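You operate a simulated robot arm through the tools that you are given. There is no shell and no other tool. Be economical: measure what you need, move in short steps, check, and stop when the job is done.

You are at the controls of a simulated robot arm. One attempt, no reset.

## Task
Staple the cream sheaf and clip it to the orange folder with the red clip.
Fine: fingers out of the slot, then one staple, in the corner; stand the sheaf in the folder's slot; leave the other sheaves and the teal clip.

It is judged by the outcome, as a careful person would: the job done as asked, and still so three seconds after it is handed in. It fails if anything else is knocked over, pushed out of place, dropped, spilled or broken.

## Robot
A 7-joint arm with a two-finger parallel gripper, fixed in place. Base frame: the origin is at the foot of the arm, x ahead of it, y to its left, z up; the work surface is at about z = 0. Units: cm, rad, N and s.
With the tool pointing down near the work surface it reaches from about 22 to 58 cm from the base axis. Its first joint turns from -1.152 to 1.152 rad. Payload 2.5 kg.
Tool frame: the origin (TCP) lies between the finger pads and is the grasp point; the fingertips stand 2.3 cm ahead of it; z points along the fingers, y is the line along which they close. Largest opening 9.4 cm; finger width 3.8, thickness 1; the body of the gripper, 5.4 by 9.6 cm, starts 3.9 cm behind the TCP.
Orientation is told as [roll, pitch, yaw] about the base's x, y, z axes, in that order, counted from this pose: with the fingers straight down and closing along the base's y, the tool's x points along the base's -x, its y along +y and its z along -z.

## Interface
- The arm moves only by the tool drive_tool. Its argument "moves" is one flat list of numbers, 7 for each row, row after row: the finger opening in cm, from 0 to 9.4, then the shift along the base's x, y, z in cm, then the turn, a rotation vector about the base's x, y, z in rad. In form: [gripper, x, y, z, rx, ry, rz, gripper, x, y, z, rx, ry, rz, ...]. A call has 1 to 8 rows; each row shifts and turns the commanded pose from where the row before left it. A row lasts 0.2 s, in which the tool goes at most 5 cm and 0.15 rad; a call with a longer step from one row to the next is refused whole, and so is a gripper value outside its range. A pose out of reach is approached as far as the arm can. The call stops where the force on the tool passes 90 N (or 10 N more than at its start, if that is more) or the arm is blocked; 0.2 s more then pass. Each finger travels about 10.8 cm/s and halts on what it meets, pressing with about 25 N; the grip force reading is that of the motor and also rises with nothing between the fingers. The clock runs only during rows and for 0.2 s after the last one: add rows that do not move to give the fingers time. The reply holds the time, the measured pose of the TCP, the force on the tool along the base axes, the opening and the grip force, in the units named above and with some noise, with the torque about the TCP (base axes, N m) and any sound that the robot's microphone picked up.
- Cameras (640 x 400 px; columns grow to the right, rows downward): "scene" is fixed at [10.18, -39.51, 55.02]; the picture's right is [0.94, -0.33, 0.00], its down [-0.17, -0.48, -0.86] and it looks along [0.29, 0.81, -0.51] (base axes); focal length 333 px, centre (320, 200). "wrist" rides on the gripper at [8.6, 1.6, -7.5] in the tool frame; the picture's right is [-0.18, 0.98, 0.00], its down [-0.58, -0.11, -0.81] and it looks along [-0.79, -0.15, 0.59] (tool axes); focal length 243 px, centre (320, 200). There is no depth. A picture from a camera that has moved, and an enlarged one, comes with that camera's place and axes in the base frame and with its lens.
- snapshot(camera): a new picture of that camera. The clock stands still meanwhile.
- zoom(camera, box): a new picture of the part [left, top, right, bottom] of that camera's present view, enlarged. The clock stands still meanwhile.
- hand_in(): hands the job in; it is judged then, once.

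Work in short steps. Places have to be worked out from the pictures, the camera data and where the tool is seen: move nearer, look again, correct. Check each grasp and each placing, and mend what went wrong. You have 120 turns and 76 pictures in all, those below and enlarged ones among them. Open the gripper and draw the arm clear of the work before you hand the job in, unless the task says otherwise; then end with one line.

The tools are called after "Request:" as a command line: name --argument value ..., lists and objects as JSON in quotes. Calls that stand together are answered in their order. drive_tool: Moves the arm, as the interface text tells. Its arguments: {"type":"object","properties":{"moves":{"type":"array","items":{"type":"number"}}},"required":["moves"]} The other tools are called the same way: snapshot (camera) takes a picture; zoom (camera, box) takes an enlarged picture of a part of a camera's view; hand_in () hands the job in.

At the start:

```text
t: 0.0
eef_pos: [38.95, 4.83, 33.68]
ee_rot: [-0.001, 0.001, 0.001]
ft_force: [0.3, 0.8, -0.2]
moment: [0.01, 0.02, -0.01]
grip_width: 9.39
gripper_force: 0.1
```

scene: 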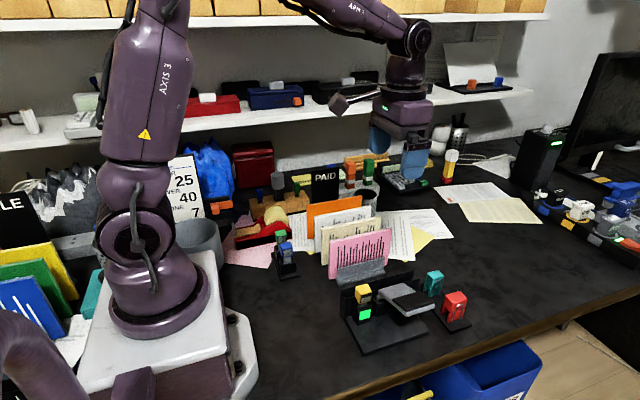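
wrist: 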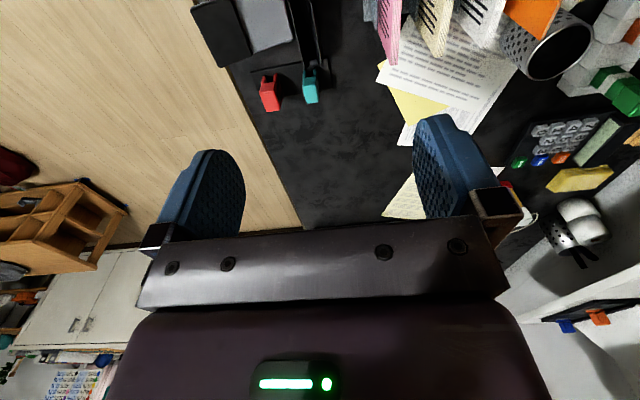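

The scene shows a row of sheaves (pink, cream, white, orange folder) and a stapler-like device with clips. I zoom in on the work area first.

Request:
zoom --camera "scene" --box '[290, 170, 490, 360]'

Request:
zoom --camera "wrist" --box '[190, 0, 550, 140]'

```text
2.11 times, centred on (390, 265) of scene
camera zoom: at [10.18, -39.51, 55.02], right [0.94, -0.33, 0.0], down [-0.17, -0.48, -0.86], along [0.29, 0.81, -0.51], focal length 700 px, centre (173, 63)
```

zoom: 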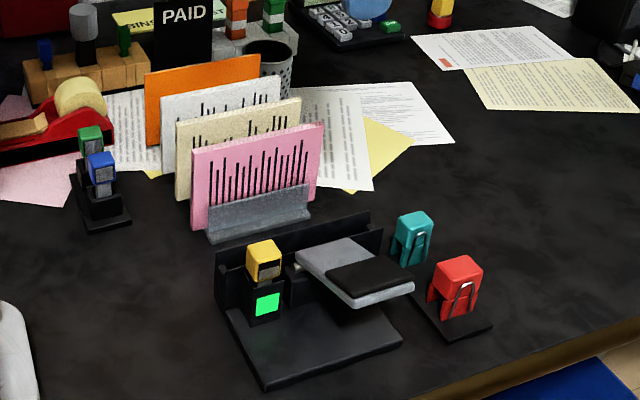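

```text
1.78 times, centred on (370, 70) of wrist
camera zoom: at [30.37, 6.42, 40.94], right [0.18, 0.98, 0.0], down [0.58, -0.11, 0.81], along [0.79, -0.15, -0.59], focal length 431 px, centre (231, 431)
```

zoom: 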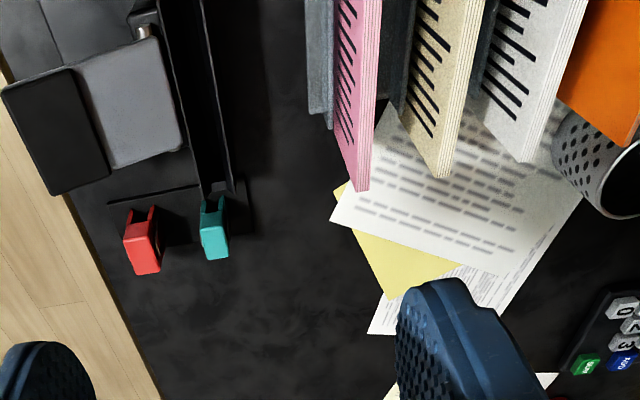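

Stapler base appears to be about x 30–44, y −6.5..5; I need a closer view, so I move the camera back and to the right while staying high.

Request:
drive_tool --moves '[9.4, -4, -2, 0, 0, 0, 0, 9.4, -4, -2, 0, 0, 0, 0, 9.4, -4, -2, 0, 0, 0, 0, 9.4, 0, 0, 0, 0, 0, 0]'

Request:
snapshot --camera "wrist"

```text
t: 1.0
eef_pos: [26.99, -1.1, 33.22]
ee_rot: [-0.002, 0.0, 0.0]
ft_force: [-0.6, 0.6, 0.0]
moment: [0.0, -0.05, 0.01]
grip_width: 9.41
gripper_force: 0.1
```

```text
71 pictures are left
camera wrist: at [18.45, 0.49, 40.72], right [0.18, 0.98, 0.0], down [0.58, -0.11, 0.81], along [0.79, -0.15, -0.59], focal length 243 px, centre (320, 200)
```

wrist: 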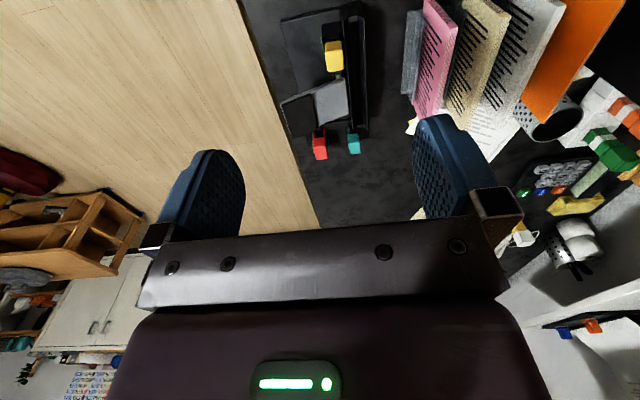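

The whole layout is visible now; enlarge the stapler/sheaf portion.

Request:
zoom --camera "wrist" --box '[260, 0, 420, 170]'

Request:
zoom --camera "wrist" --box '[390, 0, 630, 150]'

Request:
zoom --camera "scene" --box '[335, 255, 475, 360]'

Request:
zoom --camera "scene" --box '[295, 180, 405, 290]'

```text
2.35 times, centred on (340, 85) of wrist
camera zoom: at [18.45, 0.49, 40.72], right [0.18, 0.98, 0.0], down [0.58, -0.11, 0.81], along [0.79, -0.15, -0.59], focal length 571 px, centre (273, 471)
```

zoom: 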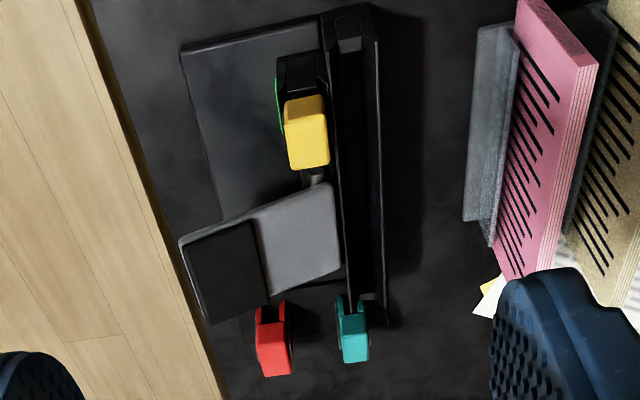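

```text
2.67 times, centred on (510, 75) of wrist
camera zoom: at [18.45, 0.49, 40.72], right [0.18, 0.98, 0.0], down [0.58, -0.11, 0.81], along [0.79, -0.15, -0.59], focal length 647 px, centre (-187, 533)
```

zoom: 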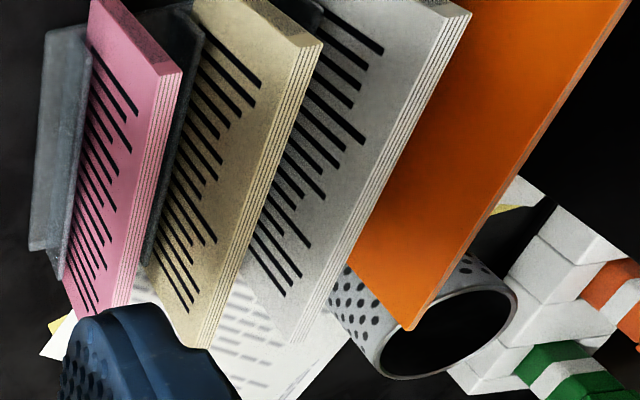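

```text
3.81 times, centred on (405, 308) of scene
camera zoom: at [10.18, -39.51, 55.02], right [0.94, -0.33, 0.0], down [-0.17, -0.48, -0.86], along [0.29, 0.81, -0.51], focal length 1267 px, centre (-4, -210)
```

zoom: 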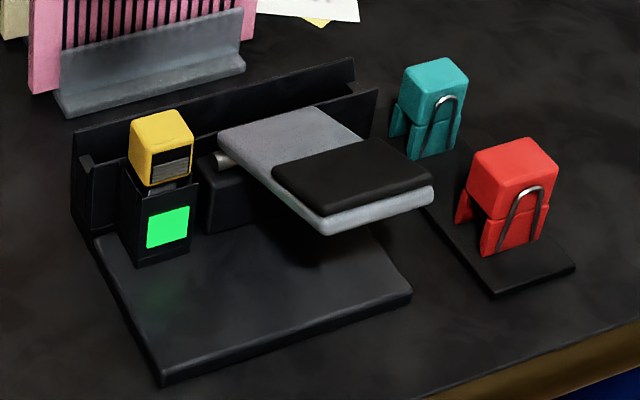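

```text
3.64 times, centred on (350, 235) of scene
camera zoom: at [10.18, -39.51, 55.02], right [0.94, -0.33, 0.0], down [-0.17, -0.48, -0.86], along [0.29, 0.81, -0.51], focal length 1210 px, centre (211, 73)
```

zoom: 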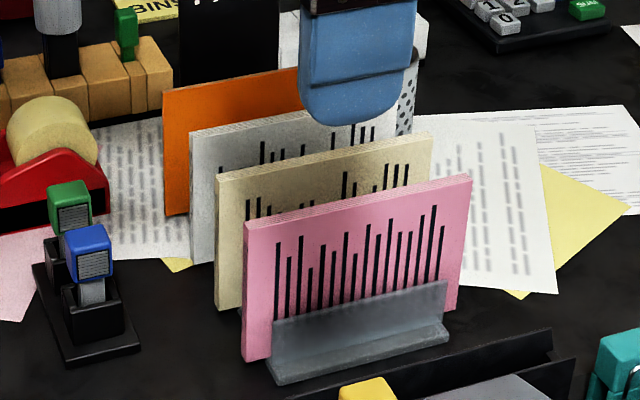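

Cream sheaf is around x 30–44, y ≈15.4–16.5, top z ≈12.9. I move over to see the folder, and its slot, from above.

Request:
drive_tool --moves '[9.4, 0, 4, 0, 0, 0, 0, 9.4, 0, 4, 0, 0, 0, 0, 9.4, 0, 4, 0, 0, 0, 0, 9.4, 0, 4, 0, 0, 0, 0, 9.4, 0, 3, 0, 0, 0, 0, 9.4, 0, 0, 0, 0, 0, 0]'

Request:
snapshot --camera "wrist"

Request:
zoom --camera "wrist" --box '[230, 0, 430, 125]'

Request:
zoom --camera "scene" --box '[295, 180, 405, 250]'

```text
t: 2.4
eef_pos: [26.85, 17.9, 33.67]
ee_rot: [0.0, 0.0, 0.0]
ft_force: [0.6, -0.1, 0.5]
moment: [0.02, -0.06, -0.02]
grip_width: 9.4
gripper_force: 0.1
```

```text
66 pictures are left
camera wrist: at [18.32, 19.53, 41.0], right [0.18, 0.98, 0.0], down [0.58, -0.11, 0.81], along [0.79, -0.15, -0.59], focal length 243 px, centre (320, 200)
```

wrist: 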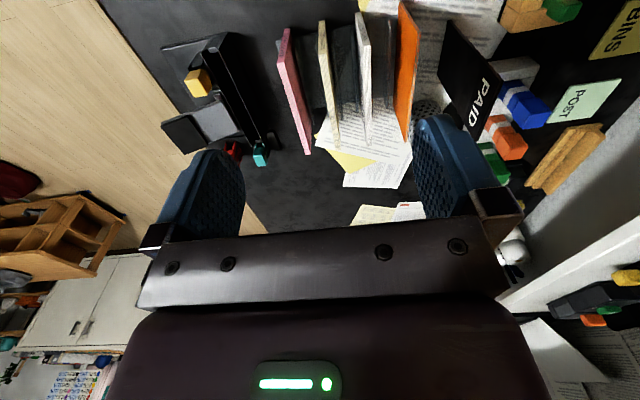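

```text
3.20 times, centred on (330, 62) of wrist
camera zoom: at [18.32, 19.53, 41.0], right [0.18, 0.98, 0.0], down [0.58, -0.11, 0.81], along [0.79, -0.15, -0.59], focal length 776 px, centre (288, 640)
```

zoom: 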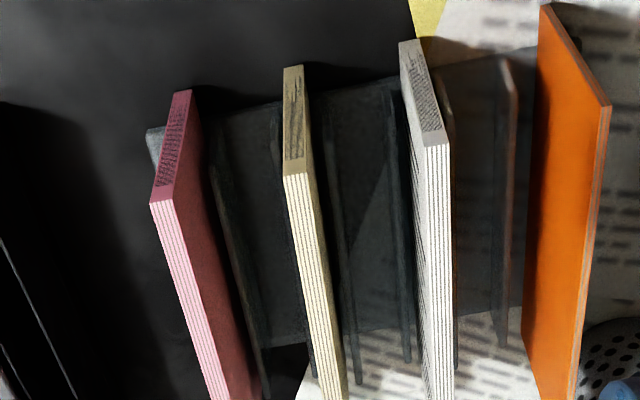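

```text
5.71 times, centred on (350, 215) of scene
camera zoom: at [10.18, -39.51, 55.02], right [0.94, -0.33, 0.0], down [-0.17, -0.48, -0.86], along [0.29, 0.81, -0.51], focal length 1901 px, centre (149, 114)
```

zoom: 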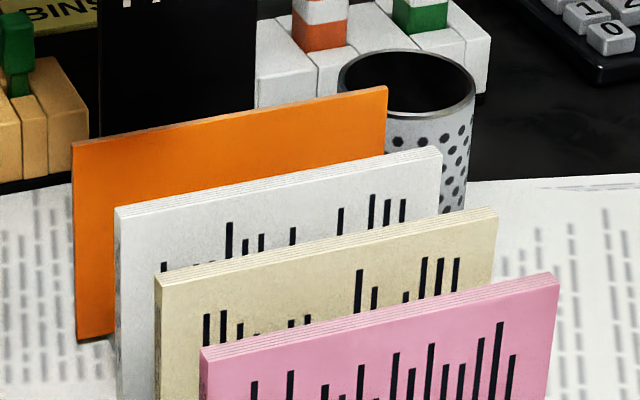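

Folder is a rack: orange back panel with a slot in front of it (rib), so the clip must span sheaf + panel. Now look closely at the stapler.

Request:
drive_tool --moves '[9.4, 0, -4, -2, 0, 0, 0, 9.4, 0, -4, -2, 0, 0, 0, 9.4, 0, -4, -2, 0, 0, 0, 9.4, 0, -4, -2, 0, 0, 0, 9.4, 0, -3, -2, 0, 0, 0, 9.4, 0, -2, 0, 0, 0, 0, 9.4, 0, 0, 0, 0, 0, 0]'

Request:
snapshot --camera "wrist"

Request:
zoom --camera "wrist" --box '[230, 0, 430, 125]'

```text
t: 4.0
eef_pos: [27.0, -3.14, 23.63]
ee_rot: [-0.001, 0.0, -0.001]
ft_force: [0.3, -0.8, 0.1]
moment: [0.0, 0.01, 0.01]
grip_width: 9.39
gripper_force: 0.0
```

```text
63 pictures are left
camera wrist: at [18.33, -1.57, 31.08], right [0.18, 0.98, 0.0], down [0.58, -0.11, 0.81], along [0.79, -0.15, -0.59], focal length 243 px, centre (320, 200)
```

wrist: 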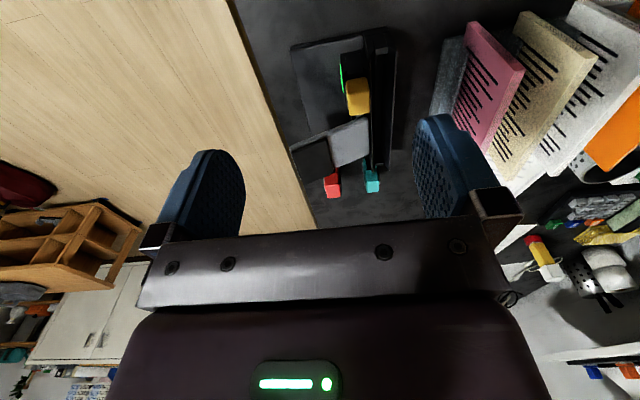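

```text
3.20 times, centred on (330, 62) of wrist
camera zoom: at [18.33, -1.57, 31.08], right [0.18, 0.98, 0.0], down [0.58, -0.11, 0.81], along [0.79, -0.15, -0.59], focal length 776 px, centre (288, 640)
```

zoom: 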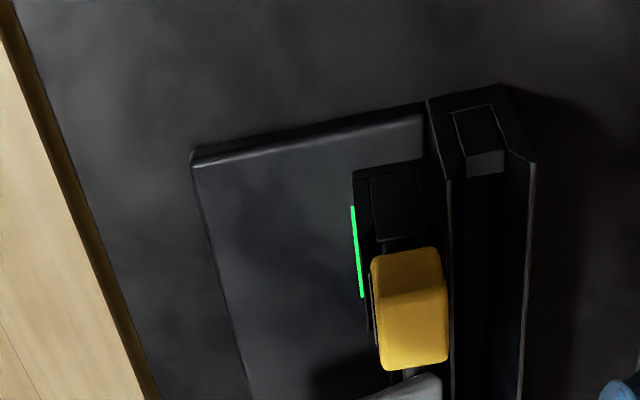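

The channel spans x≈30–46.6, y≈1.4–3.9, walls to z≈6, with a stop at the near end. Take closer looks at its interior and the clips.

Request:
drive_tool --moves '[9.4, 3, 2, 0, 0, 0, 0, 9.4, 3, 2, 0, 0, 0, 0, 9.4, 3, 2, 0, 0, 0, 0, 9.4, 3, 2, 0, 0, 0, 0, 9.4, 0, 0, 0, 0, 0, 0]'

Request:
zoom --camera "wrist" --box '[200, 0, 400, 125]'

Request:
zoom --camera "scene" --box '[400, 260, 480, 335]'

```text
t: 5.2
eef_pos: [38.77, 5.17, 23.59]
ee_rot: [0.0, 0.001, 0.001]
ft_force: [-0.1, -0.4, 0.3]
moment: [0.02, 0.02, 0.0]
grip_width: 9.38
gripper_force: 0.0
```

```text
3.20 times, centred on (300, 62) of wrist
camera zoom: at [30.16, 6.66, 30.95], right [0.18, 0.98, 0.0], down [0.58, -0.11, 0.81], along [0.79, -0.15, -0.59], focal length 776 px, centre (384, 640)
```

zoom: 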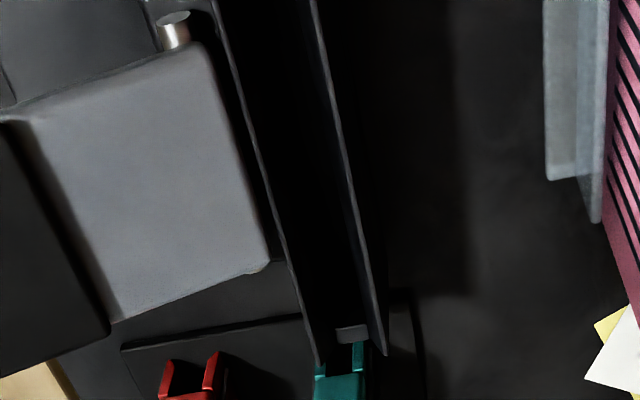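

```text
5.33 times, centred on (440, 298) of scene
camera zoom: at [10.18, -39.51, 55.02], right [0.94, -0.33, 0.0], down [-0.17, -0.48, -0.86], along [0.29, 0.81, -0.51], focal length 1774 px, centre (-320, -320)
```

zoom: 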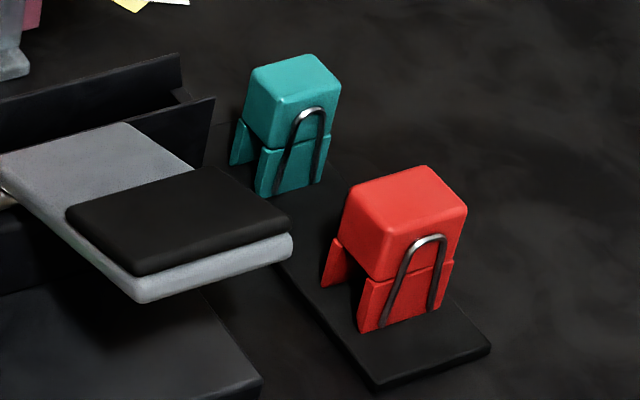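

Clip jaws open downward with gap along x, red clip ≈(50.2,−4.7), height to z≈6.2. Now hover above the cream sheaf with the fingers narrowed, and check alignment.

Request:
drive_tool --moves '[6, -0.5, 4, 0, 0, 0, 0, 4.5, -0.5, 4, 0, 0, 0, 0, 4.5, 0, 4, -2, 0, 0, 0, 4.5, 0, 0, -2, 0, 0, 0, 4.5, 0, 0, 0, 0, 0, 0]'

Request:
snapshot --camera "wrist"

Request:
zoom --camera "scene" --box '[295, 130, 455, 290]'

```text
t: 6.4
eef_pos: [38.0, 16.87, 19.36]
ee_rot: [0.001, -0.001, 0.0]
ft_force: [0.4, 1.0, 0.2]
moment: [-0.01, -0.02, 0.0]
grip_width: 4.48
gripper_force: 0.0
```

```text
59 pictures are left
camera wrist: at [29.3, 18.49, 26.81], right [0.18, 0.98, 0.0], down [0.58, -0.11, 0.81], along [0.79, -0.15, -0.59], focal length 243 px, centre (320, 200)
```

wrist: 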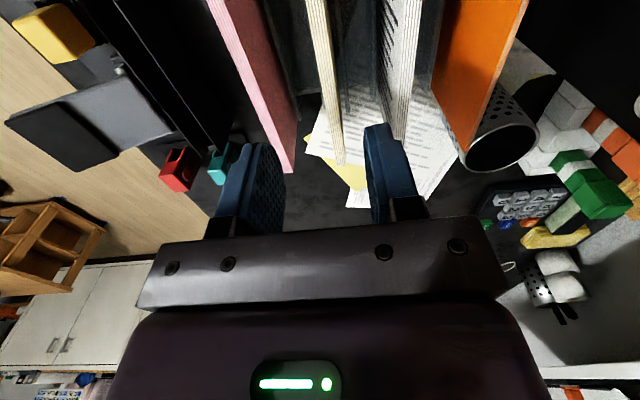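

```text
2.50 times, centred on (375, 210) of scene
camera zoom: at [10.18, -39.51, 55.02], right [0.94, -0.33, 0.0], down [-0.17, -0.48, -0.86], along [0.29, 0.81, -0.51], focal length 832 px, centre (182, 175)
```

zoom: 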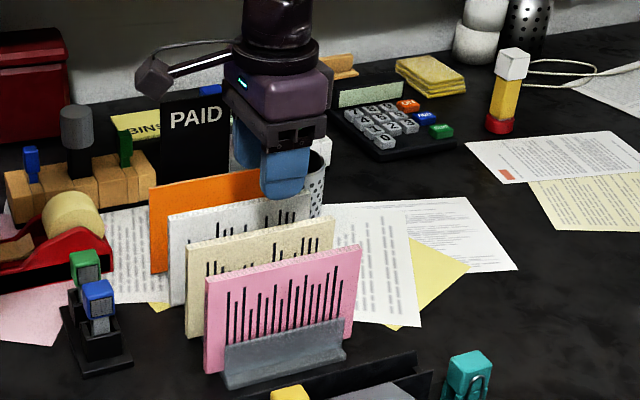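

Sheaf centre line is y≈17.7, top ≈12. Descend with the fingers straddling it, stopping before closing to check.

Request:
drive_tool --moves '[4, -0.45, 0.9, -2, 0, 0, 0, 4, 0, 0, -3, 0, 0, 0, 4, 0, 0, -2.5, 0, 0, 0, 4, 0, 0, 0, 0, 0, 0]'

Request:
snapshot --camera "wrist"

Request:
zoom --camera "scene" --box '[295, 160, 415, 290]'

```text
t: 7.4
eef_pos: [37.42, 17.62, 12.17]
ee_rot: [0.001, 0.001, 0.001]
ft_force: [0.0, 0.3, 0.3]
moment: [0.01, 0.03, -0.02]
grip_width: 3.97
gripper_force: 0.1
```

```text
57 pictures are left
camera wrist: at [28.84, 19.28, 19.63], right [0.18, 0.98, 0.0], down [0.58, -0.11, 0.81], along [0.79, -0.15, -0.59], focal length 243 px, centre (320, 200)
```

wrist: 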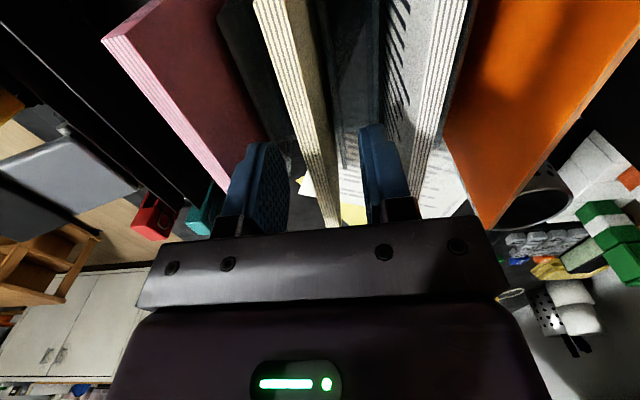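

```text
3.08 times, centred on (355, 225) of scene
camera zoom: at [10.18, -39.51, 55.02], right [0.94, -0.33, 0.0], down [-0.17, -0.48, -0.86], along [0.29, 0.81, -0.51], focal length 1023 px, centre (212, 123)
```

zoom: 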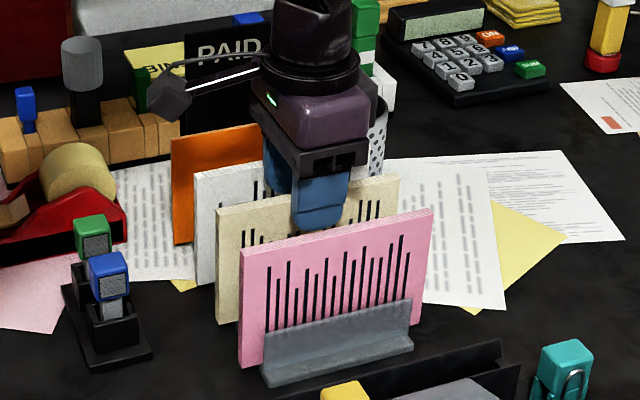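

Fingers straddle the sheaf well centred. Lower slightly and close.

Request:
drive_tool --moves '[4, 0, 0.1, -0.9, 0, 0, 0, 2, 0, 0, 0, 0, 0, 0, 0.5, 0, 0, 0, 0, 0, 0, 0.5, 0, 0, 0, 0, 0, 0, 0.5, 0, 0, 0, 0, 0, 0]'

Request:
snapshot --camera "wrist"

```text
t: 8.6
eef_pos: [37.48, 17.84, 11.36]
ee_rot: [0.002, 0.0, 0.001]
ft_force: [0.4, 0.1, 0.2]
moment: [-0.03, -0.06, 0.02]
grip_width: 0.88
gripper_force: 24.7
```

```text
55 pictures are left
camera wrist: at [28.92, 19.4, 18.71], right [0.18, 0.98, 0.0], down [0.58, -0.11, 0.81], along [0.79, -0.15, -0.59], focal length 243 px, centre (320, 200)
```

wrist: 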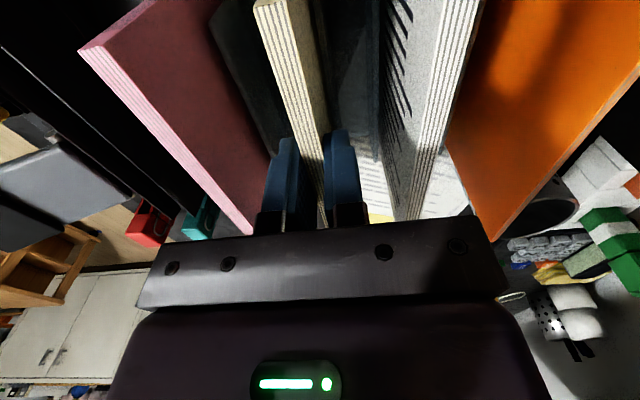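

Gripped at 0.88 cm thickness. Lift straight up 13 cm and check.

Request:
drive_tool --moves '[0.5, 0, 0, 2, 0, 0, 0, 0.5, 0, 0, 3, 0, 0, 0, 0.5, 0, 0, 3, 0, 0, 0, 0.5, 0, 0, 3, 0, 0, 0, 0.5, 0, 0, 2.5, 0, 0, 0, 0.5, 0, 0, 0, 0, 0, 0]'

Request:
zoom --camera "scene" --box '[295, 100, 455, 290]'

```text
t: 10.0
eef_pos: [37.53, 17.92, 24.56]
ee_rot: [-0.001, 0.0, -0.002]
ft_force: [-0.2, -0.3, -0.4]
moment: [0.01, 0.02, 0.01]
grip_width: 0.88
gripper_force: 25.4
```

```text
2.11 times, centred on (375, 195) of scene
camera zoom: at [10.18, -39.51, 55.02], right [0.94, -0.33, 0.0], down [-0.17, -0.48, -0.86], along [0.29, 0.81, -0.51], focal length 700 px, centre (204, 210)
```

zoom: 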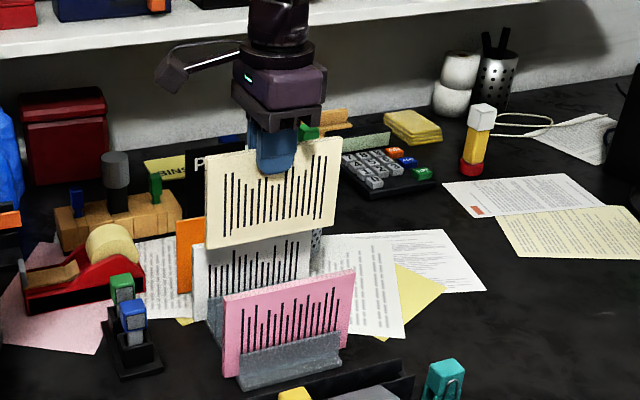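

Sheaf is held square: x 30.4–45.2, bottom ≈10.1 below TCP. Carry it above the stapler channel, still high, and look.

Request:
drive_tool --moves '[0.5, 0, -4, 0, 0, 0, 0, 0.5, 0, -4, 0, 0, 0, 0, 0.5, 0.3, -4, 0, 0, 0, 0, 0.5, 0.3, -3.2, 0, 0, 0, 0, 0.5, 0, 0, -3, 0, 0, 0, 0.5, 0, 0, -3, 0, 0, 0, 0.5, 0, 0, 0, 0, 0, 0]'

Request:
snapshot --camera "wrist"

Request:
zoom --camera "scene" --box '[320, 180, 480, 360]'

```text
t: 11.6
eef_pos: [38.2, 2.61, 18.62]
ee_rot: [0.0, 0.0, 0.0]
ft_force: [0.6, -0.7, -1.4]
moment: [0.03, -0.02, 0.0]
grip_width: 0.86
gripper_force: 25.0
```

```text
53 pictures are left
camera wrist: at [29.58, 4.18, 25.95], right [0.18, 0.98, 0.0], down [0.58, -0.11, 0.81], along [0.79, -0.15, -0.59], focal length 243 px, centre (320, 200)
```

wrist: 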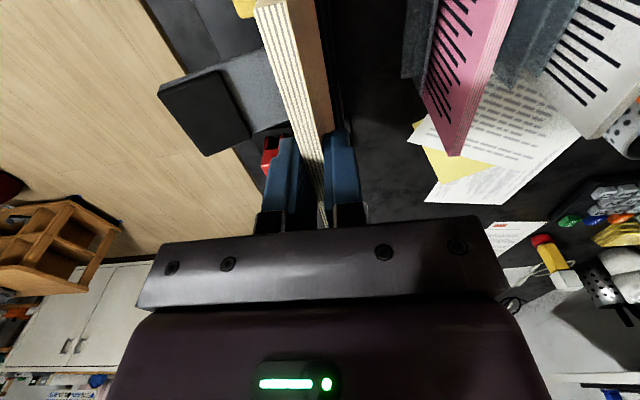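

```text
2.22 times, centred on (400, 270) of scene
camera zoom: at [10.18, -39.51, 55.02], right [0.94, -0.33, 0.0], down [-0.17, -0.48, -0.86], along [0.29, 0.81, -0.51], focal length 739 px, centre (142, 44)
```

zoom: 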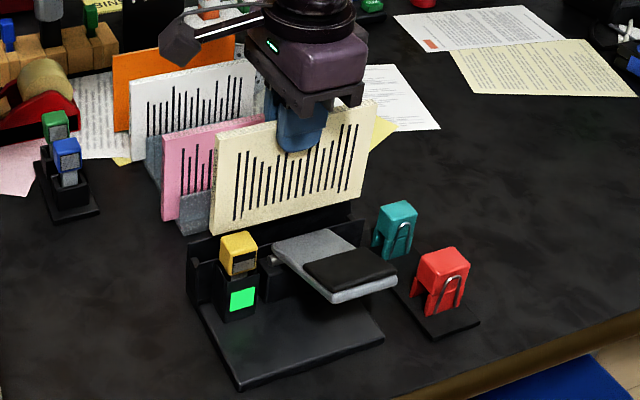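

Sheaf bottom is at z≈8.5, above walls of 6. Shift slightly (−0.3 x, −0.1 y) and lower into the channel in small steps, watching force.

Request:
drive_tool --moves '[0.5, -0.3, -0.1, 0, 0, 0, 0, 0.5, 0, 0, -1.5, 0, 0, 0, 0.5, 0, 0, -1, 0, 0, 0, 0.5, 0, 0, -1, 0, 0, 0, 0.5, 0, 0, 0, 0, 0, 0]'

Request:
zoom --camera "scene" --box '[340, 200, 460, 340]'

```text
t: 12.8
eef_pos: [37.87, 2.37, 15.13]
ee_rot: [0.001, -0.001, 0.0]
ft_force: [-5.0, -0.3, 13.4]
moment: [0.04, -0.67, 0.03]
grip_width: 0.88
gripper_force: 25.1
```

```text
2.86 times, centred on (400, 270) of scene
camera zoom: at [10.17, -39.51, 55.03], right [0.94, -0.33, 0.0], down [-0.17, -0.48, -0.86], along [0.29, 0.81, -0.51], focal length 950 px, centre (91, 0)
```

zoom: 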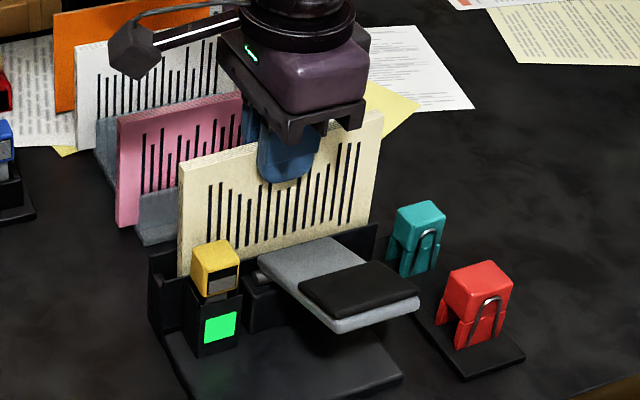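

Contact at the far end (moment shows rx≈+8.5 cm): the sheaf is catching the far stop. Back up 0.7, shift −0.45 x, try again.

Request:
drive_tool --moves '[0.5, 0, 0, 0.7, 0, 0, 0, 0.5, -0.45, 0.05, 0, 0, 0, 0, 0.5, 0, 0, 0, 0, 0, 0, 0.5, 0, 0, -0.7, 0, 0, 0, 0.5, 0, 0, -0.5, 0, 0, 0, 0.5, 0, 0, 0, 0, 0, 0]'

```text
t: 14.2
eef_pos: [37.44, 2.66, 14.67]
ee_rot: [-0.001, -0.001, 0.001]
ft_force: [0.2, 0.3, -0.4]
moment: [0.01, -0.01, 0.03]
grip_width: 0.85
gripper_force: 25.1
```

Free now, 0.5 cm lower than before. Continue down.

Request:
drive_tool --moves '[0.5, 0, 0, -0.8, 0, 0, 0, 0.5, 0, 0, -0.8, 0, 0, 0, 0.5, 0, 0, -0.6, 0, 0, 0, 0.5, 0, 0, 0, 0, 0, 0]'

```text
t: 15.2
eef_pos: [37.36, 2.66, 12.44]
ee_rot: [0.001, 0.0, -0.002]
ft_force: [0.5, -0.1, -0.5]
moment: [0.0, 0.03, 0.0]
grip_width: 0.86
gripper_force: 25.0
```

Request:
drive_tool --moves '[0.5, 0, 0, -0.5, 0, 0, 0, 0.5, 0, 0, -0.4, 0, 0, 0, 0.5, 0, 0, 0, 0, 0, 0]'

Request:
zoom --camera "scene" --box '[340, 220, 460, 340]'

```text
t: 16.0
eef_pos: [37.59, 2.59, 11.7]
ee_rot: [-0.001, -0.007, -0.001]
ft_force: [5.8, 0.7, 22.7]
moment: [0.07, -0.11, -0.01]
grip_width: 0.89
gripper_force: 25.4
```

```text
3.33 times, centred on (400, 280) of scene
camera zoom: at [10.17, -39.51, 55.03], right [0.94, -0.33, 0.0], down [-0.17, -0.48, -0.86], along [0.29, 0.81, -0.51], focal length 1109 px, centre (53, -67)
```

zoom: 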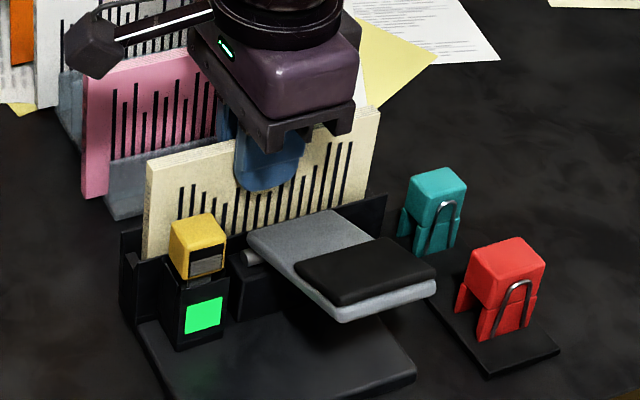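

Seated: ~23 N upward and small +x from the near stop, so the sheaf sits on the floor against the near stop. Release and raise straight up.

Request:
drive_tool --moves '[0.5, 0, 0, 0.12, 0, 0, 0, 2, 0, 0, 0, 0, 0, 0, 3, 0, 0, 0, 0, 0, 0, 3, 0, 0, 2, 0, 0, 0, 3, 0, 0, 3, 0, 0, 0, 3, 0, 0, 3, 0, 0, 0, 3, 0, 0, 0, 0, 0, 0]'

Request:
snapshot --camera "wrist"

Request:
zoom --camera "scene" --box '[340, 220, 460, 340]'

```text
t: 17.6
eef_pos: [37.54, 2.51, 19.78]
ee_rot: [0.0, 0.001, 0.001]
ft_force: [0.6, 0.5, -0.7]
moment: [0.0, -0.01, -0.01]
grip_width: 3.01
gripper_force: 0.0
```

```text
49 pictures are left
camera wrist: at [28.88, 4.08, 27.19], right [0.18, 0.98, 0.0], down [0.58, -0.11, 0.81], along [0.79, -0.15, -0.59], focal length 243 px, centre (320, 200)
```

wrist: 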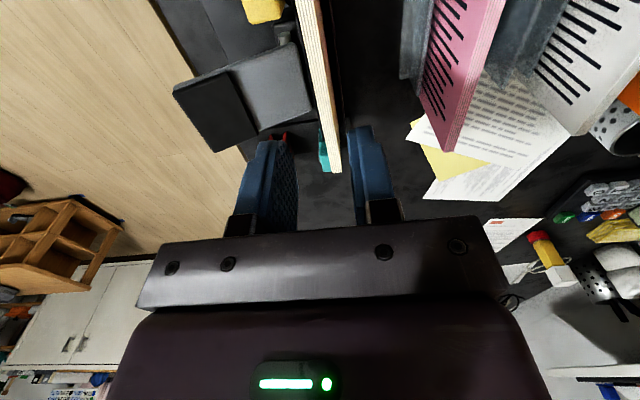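

```text
3.33 times, centred on (400, 280) of scene
camera zoom: at [10.18, -39.51, 55.02], right [0.94, -0.33, 0.0], down [-0.17, -0.48, -0.86], along [0.29, 0.81, -0.51], focal length 1109 px, centre (53, -67)
```

zoom: 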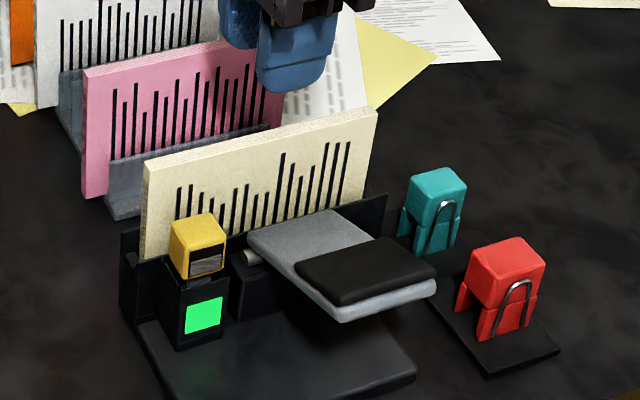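

Sheaf stands in the channel, fingers well clear. Lever slopes up from its hinge (y≈0.7, z≈6.5) to about z≈11 at y≈−8.2; pad spans x 36.5–41.5. Close fingers and hover above the pad.

Request:
drive_tool --moves '[1, 0.5, -3, 0.5, 0, 0, 0, 0, 1, -3, 0, 0, 0, 0, 0, 0, -3.2, 0, 0, 0, 0, 0, 0, 0, -2.5, 0, 0, 0, 0, 0, 0, -1.5, 0, 0, 0, 0, 0, 0, 0, 0, 0, 0]'

Request:
snapshot --camera "wrist"

Request:
zoom --camera "scene" --box '[340, 220, 460, 340]'

```text
t: 19.0
eef_pos: [39.03, -6.57, 16.05]
ee_rot: [0.001, -0.001, 0.002]
ft_force: [0.3, 0.0, 0.2]
moment: [0.04, -0.01, 0.0]
grip_width: 0.0
gripper_force: 25.5
```

```text
47 pictures are left
camera wrist: at [30.41, -5.0, 23.46], right [0.18, 0.98, 0.0], down [0.58, -0.11, 0.81], along [0.79, -0.15, -0.59], focal length 243 px, centre (320, 200)
```

wrist: 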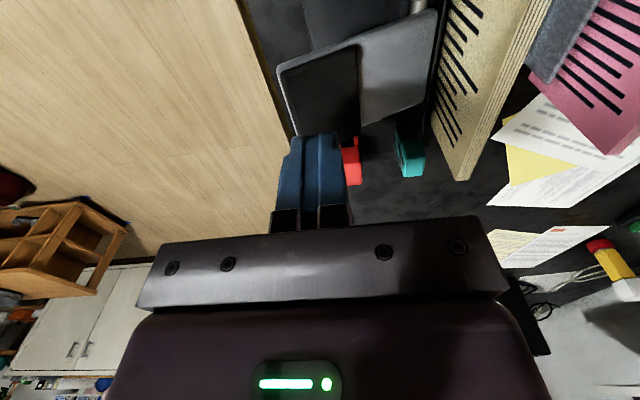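

```text
3.33 times, centred on (400, 280) of scene
camera zoom: at [10.18, -39.51, 55.02], right [0.94, -0.33, 0.0], down [-0.17, -0.48, -0.86], along [0.29, 0.81, -0.51], focal length 1109 px, centre (53, -67)
```

zoom: 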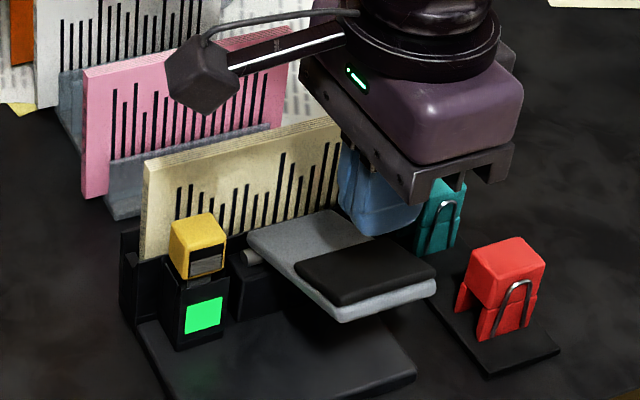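

Fingers are right over the pad centre. Press down stepwise, listening for the click.

Request:
drive_tool --moves '[0, 0, 0, -1.5, 0, 0, 0, 0, 0, 0, -1, 0, 0, 0, 0, 0, 0, -1, 0, 0, 0, 0, 0, 0, -0.5, 0, 0, 0]'

```text
t: 20.0
eef_pos: [38.97, -6.64, 12.15]
ee_rot: [-0.002, -0.004, 0.0]
ft_force: [-1.9, -6.1, 10.9]
moment: [-0.23, 0.07, 0.02]
grip_width: 0.01
gripper_force: 24.6
```

Contact at tip z≈9.9, lever resisting ~11 N. Continue in the same press.

Request:
drive_tool --moves '[0, 0, 0, -0.6, 0, 0, 0, 0, 0, 0, -0.6, 0, 0, 0, 0, 0, 0, -0.6, 0, 0, 0]'

```text
t: 20.8
eef_pos: [39.09, -6.82, 10.43]
ee_rot: [0.0, -0.003, 0.0]
ft_force: [0.6, -16.4, 18.5]
moment: [-0.51, 0.0, 0.04]
grip_width: 0.0
gripper_force: 25.3
```

Request:
drive_tool --moves '[0, 0, 0, -0.6, 0, 0, 0, 0, 0, 0, -0.6, 0, 0, 0]'

Request:
zoom --camera "scene" --box '[340, 220, 460, 340]'

```text
t: 21.4
eef_pos: [39.12, -6.81, 10.11]
ee_rot: [-0.002, -0.001, -0.001]
ft_force: [-12.4, 4.3, 30.6]
moment: [-0.06, 0.38, -0.05]
grip_width: 0.02
gripper_force: 25.0
stopped in row 2: the force on the tool passed its limit at 104 N (the readings are from after the stop); the commanded pose is now the measured one
```

```text
3.33 times, centred on (400, 280) of scene
camera zoom: at [10.17, -39.5, 55.03], right [0.94, -0.33, 0.0], down [-0.17, -0.48, -0.86], along [0.29, 0.81, -0.51], focal length 1109 px, centre (53, -67)
```

zoom: 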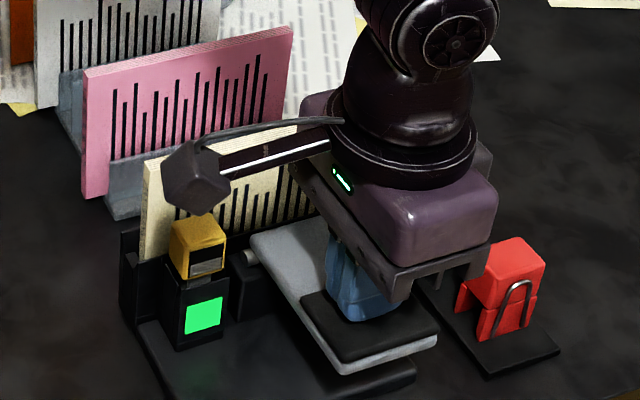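

Force peaked at 104 N at tip z≈7.8 with no sound yet; I continue the same press in finer steps to tell a detent from an end stop.

Request:
drive_tool --moves '[0, 0, 0, -0.15, 0, 0, 0, 0, 0, 0, -0.1, 0, 0, 0, 0, 0, 0, -0.1, 0, 0, 0]'

```text
t: 22.3
eef_pos: [39.07, -6.92, 10.16]
ee_rot: [-0.004, 0.0, 0.0]
ft_force: [-11.5, 4.0, 28.4]
moment: [-0.06, 0.25, -0.09]
grip_width: 0.01
gripper_force: 25.0
stopped in row 3: the force on the tool passed its limit at 90 N (the readings are from after the stop); the commanded pose is now the measured one
```

It's a hard stop. Look closely before lifting.

Request:
zoom --camera "scene" --box '[355, 260, 435, 325]'

Request:
snapshot --camera "wrist"

```text
6.15 times, centred on (395, 292) of scene
camera zoom: at [10.17, -39.51, 55.03], right [0.94, -0.33, 0.0], down [-0.17, -0.48, -0.86], along [0.29, 0.81, -0.51], focal length 2047 px, centre (-142, -369)
```

zoom: 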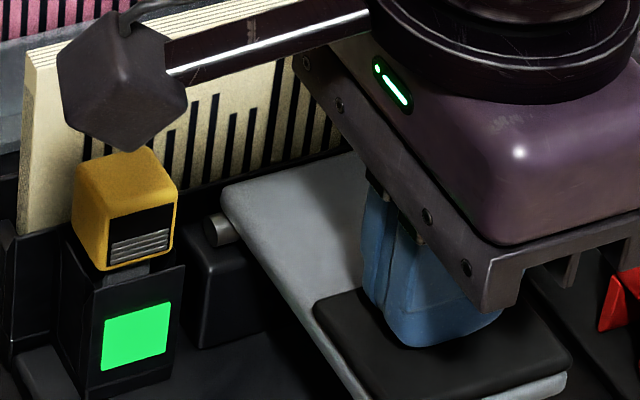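

```text
43 pictures are left
camera wrist: at [30.44, -5.2, 17.5], right [0.19, 0.98, 0.0], down [0.58, -0.11, 0.81], along [0.79, -0.15, -0.59], focal length 243 px, centre (320, 200)
```

wrist: 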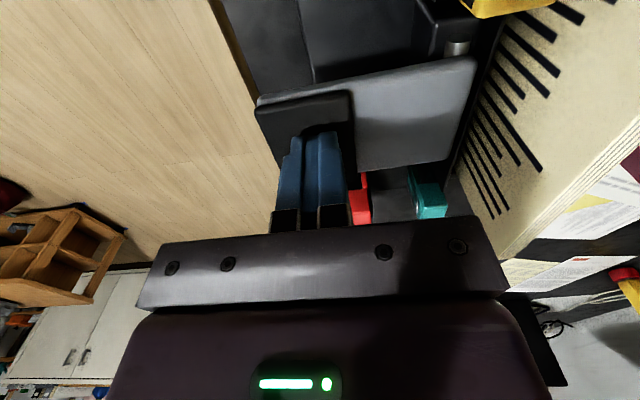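

Lever is down on its stop. I lift off and look for any sign (sound, light, lever return).

Request:
drive_tool --moves '[0, 0, 0, 0.5, 0, 0, 0, 0, 0, 0, 1, 0, 0, 0, 0, 0, 0, 3, 0, 0, 0, 0, 0, 0, 4, 0, 0, 0, 0, 0, 0, 2, 0, 0, 0, 0, 0, 0, 0, 0, 0, 0]'

Request:
zoom --camera "scene" --box '[340, 220, 460, 340]'

Request:
zoom --camera "wrist" --box '[200, 0, 560, 190]'

```text
t: 23.7
eef_pos: [38.98, -6.89, 20.39]
ee_rot: [-0.004, -0.001, -0.002]
ft_force: [0.3, -0.1, 0.3]
moment: [0.03, 0.0, 0.0]
grip_width: 0.0
gripper_force: 25.5
```

```text
3.33 times, centred on (400, 280) of scene
camera zoom: at [10.18, -39.51, 55.02], right [0.94, -0.33, 0.0], down [-0.17, -0.48, -0.86], along [0.29, 0.81, -0.51], focal length 1109 px, centre (53, -67)
```

zoom: 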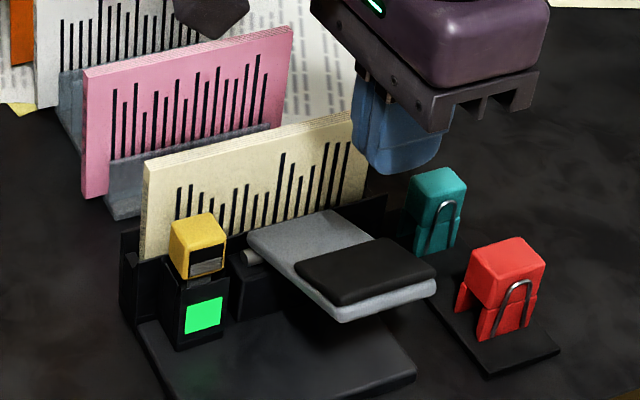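

```text
1.78 times, centred on (380, 95) of wrist
camera zoom: at [30.33, -5.22, 27.8], right [0.19, 0.98, 0.0], down [0.58, -0.11, 0.81], along [0.79, -0.15, -0.59], focal length 431 px, centre (213, 387)
```

zoom: 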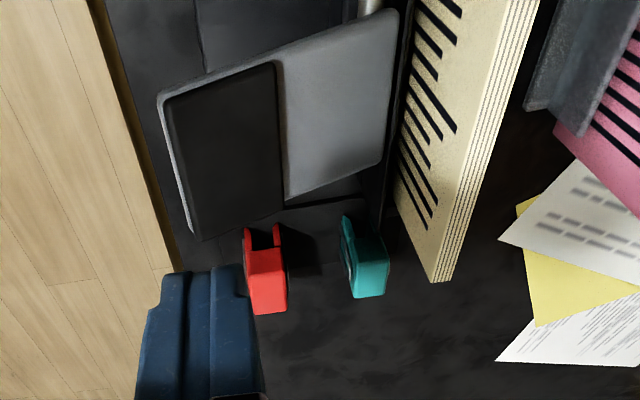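

Lever sprang back, but no click was reported, so I verify by lifting the sheaf and looking at its lower corner. First hover above it with open fingers.

Request:
drive_tool --moves '[3, 0, 3, 0, 0, 0, 0, 3, -0.8, 3, 0, 0, 0, 0, 3, -0.8, 3.45, 0, 0, 0, 0, 3, 0, 0, -3, 0, 0, 0, 3, 0, 0, -3, 0, 0, 0, 3, 0, 0, -2.6, 0, 0, 0, 3, 0, 0, 0, 0, 0, 0]'

Request:
snapshot --camera "wrist"

```text
t: 25.3
eef_pos: [37.36, 2.61, 11.89]
ee_rot: [-0.003, 0.0, 0.0]
ft_force: [-1.3, -0.2, 0.1]
moment: [0.01, -0.01, -0.01]
grip_width: 3.0
gripper_force: 0.1
```

```text
40 pictures are left
camera wrist: at [28.75, 4.24, 19.22], right [0.19, 0.98, 0.0], down [0.58, -0.11, 0.81], along [0.79, -0.15, -0.59], focal length 243 px, centre (320, 200)
```

wrist: 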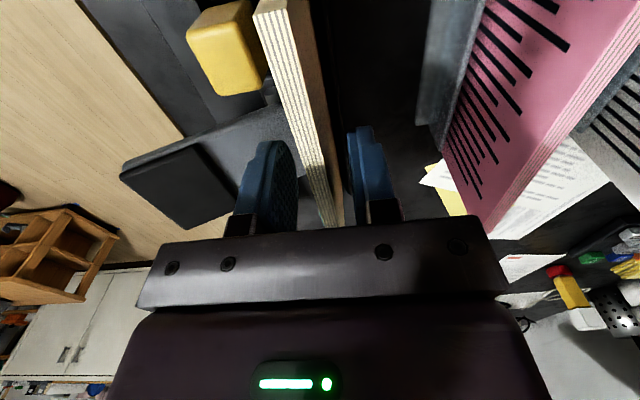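

Grip and raise 7 cm to look at the lower corner.

Request:
drive_tool --moves '[1.5, 0, 0, 0, 0, 0, 0, 0.5, 0, 0, 0, 0, 0, 0, 0.5, 0, 0, 0, 0, 0, 0, 0.5, 0, 0, 2, 0, 0, 0, 0.5, 0, 0, 3, 0, 0, 0, 0.5, 0, 0, 2.5, 0, 0, 0, 0.5, 0, 0, 0, 0, 0, 0]'

Request:
zoom --camera "scene" --box '[355, 220, 435, 290]'

```text
t: 26.9
eef_pos: [37.5, 2.59, 19.38]
ee_rot: [-0.004, 0.0, 0.001]
ft_force: [-0.4, -0.2, -1.6]
moment: [0.03, 0.03, -0.03]
grip_width: 0.88
gripper_force: 24.7
```

```text
5.71 times, centred on (395, 255) of scene
camera zoom: at [10.18, -39.51, 55.02], right [0.94, -0.33, 0.0], down [-0.17, -0.48, -0.86], along [0.29, 0.81, -0.51], focal length 1901 px, centre (-109, -114)
```

zoom: 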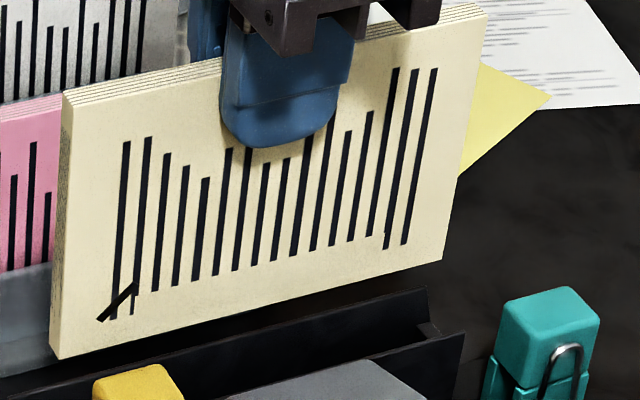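

There is a diagonal staple-like mark in the lower-left corner that wasn't there before. Zoom tightly to confirm.

Request:
zoom --camera "scene" --box '[360, 250, 390, 285]'

Request:
zoom --camera "scene" --box '[405, 235, 440, 270]'

```text
11.43 times, centred on (375, 268) of scene
camera zoom: at [10.18, -39.51, 55.02], right [0.94, -0.33, 0.0], down [-0.17, -0.48, -0.86], along [0.29, 0.81, -0.51], focal length 3801 px, centre (-309, -571)
```

zoom: 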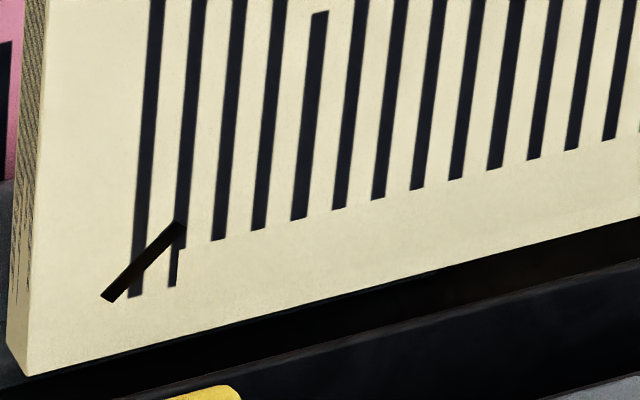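

```text
11.43 times, centred on (422, 252) of scene
camera zoom: at [10.18, -39.51, 55.02], right [0.94, -0.33, 0.0], down [-0.17, -0.48, -0.86], along [0.29, 0.81, -0.51], focal length 3801 px, centre (-851, -400)
```

zoom: 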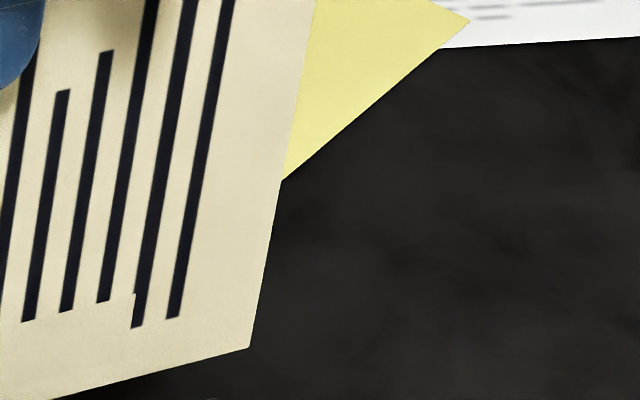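

Exactly one staple, diagonal in the corner. Now carry high toward the folder and look at its slot.

Request:
drive_tool --moves '[0.5, 0, 0, 3.5, 0, 0, 0, 0.5, 0, 0, 3, 0, 0, 0, 0.5, 0, 4.5, 0, 0, 0, 0, 0.5, 0, 4.5, 0, 0, 0, 0, 0.5, 0, 4.5, 0, 0, 0, 0, 0.5, 0, 4.5, 0, 0, 0, 0, 0.5, 0, 0, 0, 0, 0, 0]'

Request:
snapshot --camera "wrist"

Request:
zoom --camera "wrist" --box '[290, 0, 530, 150]'

```text
t: 28.5
eef_pos: [37.43, 20.56, 26.05]
ee_rot: [-0.004, 0.001, 0.0]
ft_force: [0.5, 0.1, -0.7]
moment: [-0.02, 0.03, 0.01]
grip_width: 0.84
gripper_force: 25.0
```

```text
36 pictures are left
camera wrist: at [28.87, 22.23, 33.35], right [0.19, 0.98, 0.0], down [0.58, -0.11, 0.81], along [0.79, -0.15, -0.59], focal length 243 px, centre (320, 200)
```

wrist: 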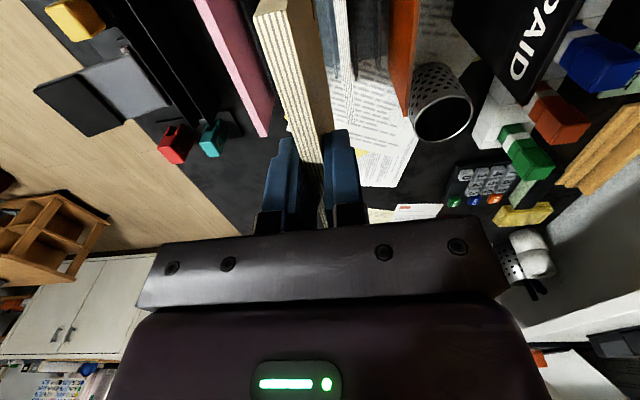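

```text
2.67 times, centred on (410, 75) of wrist
camera zoom: at [28.87, 22.23, 33.35], right [0.19, 0.98, 0.0], down [0.58, -0.11, 0.81], along [0.79, -0.15, -0.59], focal length 647 px, centre (80, 533)
```

zoom: 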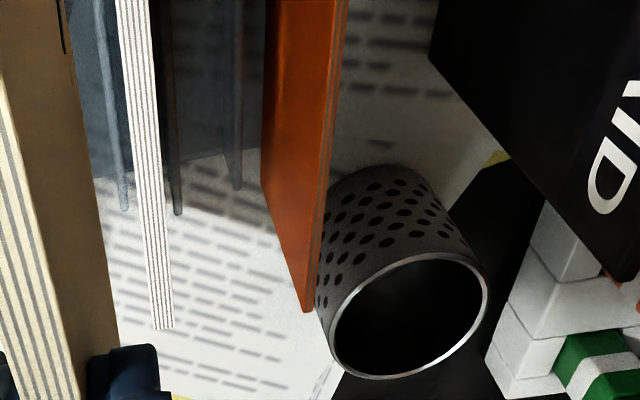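

White sheaf y≈22.6, orange panel front ≈27.8, slot rib ≈26.3. A finger (1 cm) can't fit between sheaf and panel if upright, so I'll insert the sheaf tilted (top leaning −y ~0.17 rad). Move above, tilt, and lower partway.

Request:
drive_tool --moves '[0.5, 0, 2.6, 0, 0.085, 0, 0, 0.5, 0, 2, 0, 0.085, 0, 0, 0.5, 0, 0, 0, 0, 0, 0, 0.5, 0, 0, -3, 0, 0, 0, 0.5, 0, 0, -2.5, 0, 0, 0, 0.5, 0, 0, 0, 0, 0, 0]'

Request:
snapshot --camera "wrist"

Request:
zoom --camera "scene" --box '[295, 100, 415, 270]'

```text
t: 29.9
eef_pos: [37.47, 25.21, 20.4]
ee_rot: [0.166, -0.001, -0.002]
ft_force: [-0.6, 0.3, -1.0]
moment: [-0.05, -0.01, -0.02]
grip_width: 0.87
gripper_force: 25.5
```

```text
34 pictures are left
camera wrist: at [28.79, 25.63, 28.07], right [0.19, 0.97, 0.16], down [0.58, -0.24, 0.78], along [0.79, -0.05, -0.61], focal length 243 px, centre (320, 200)
```

wrist: 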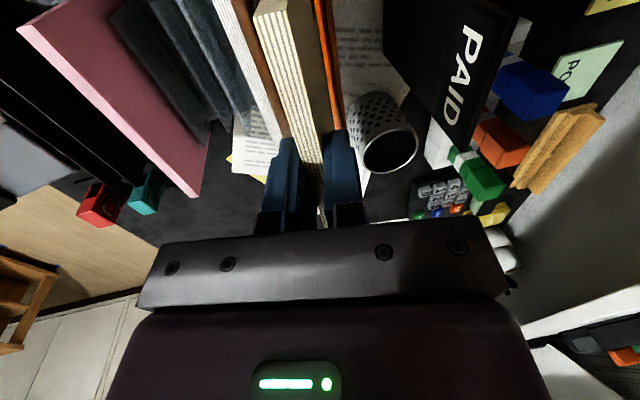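

```text
2.35 times, centred on (355, 185) of scene
camera zoom: at [10.18, -39.51, 55.02], right [0.94, -0.33, 0.0], down [-0.17, -0.48, -0.86], along [0.29, 0.81, -0.51], focal length 783 px, centre (238, 235)
```

zoom: 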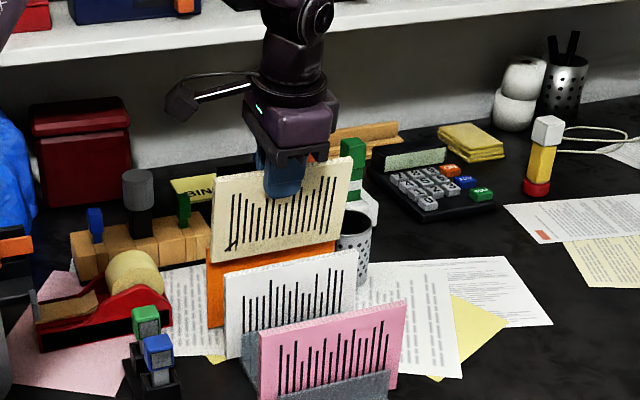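

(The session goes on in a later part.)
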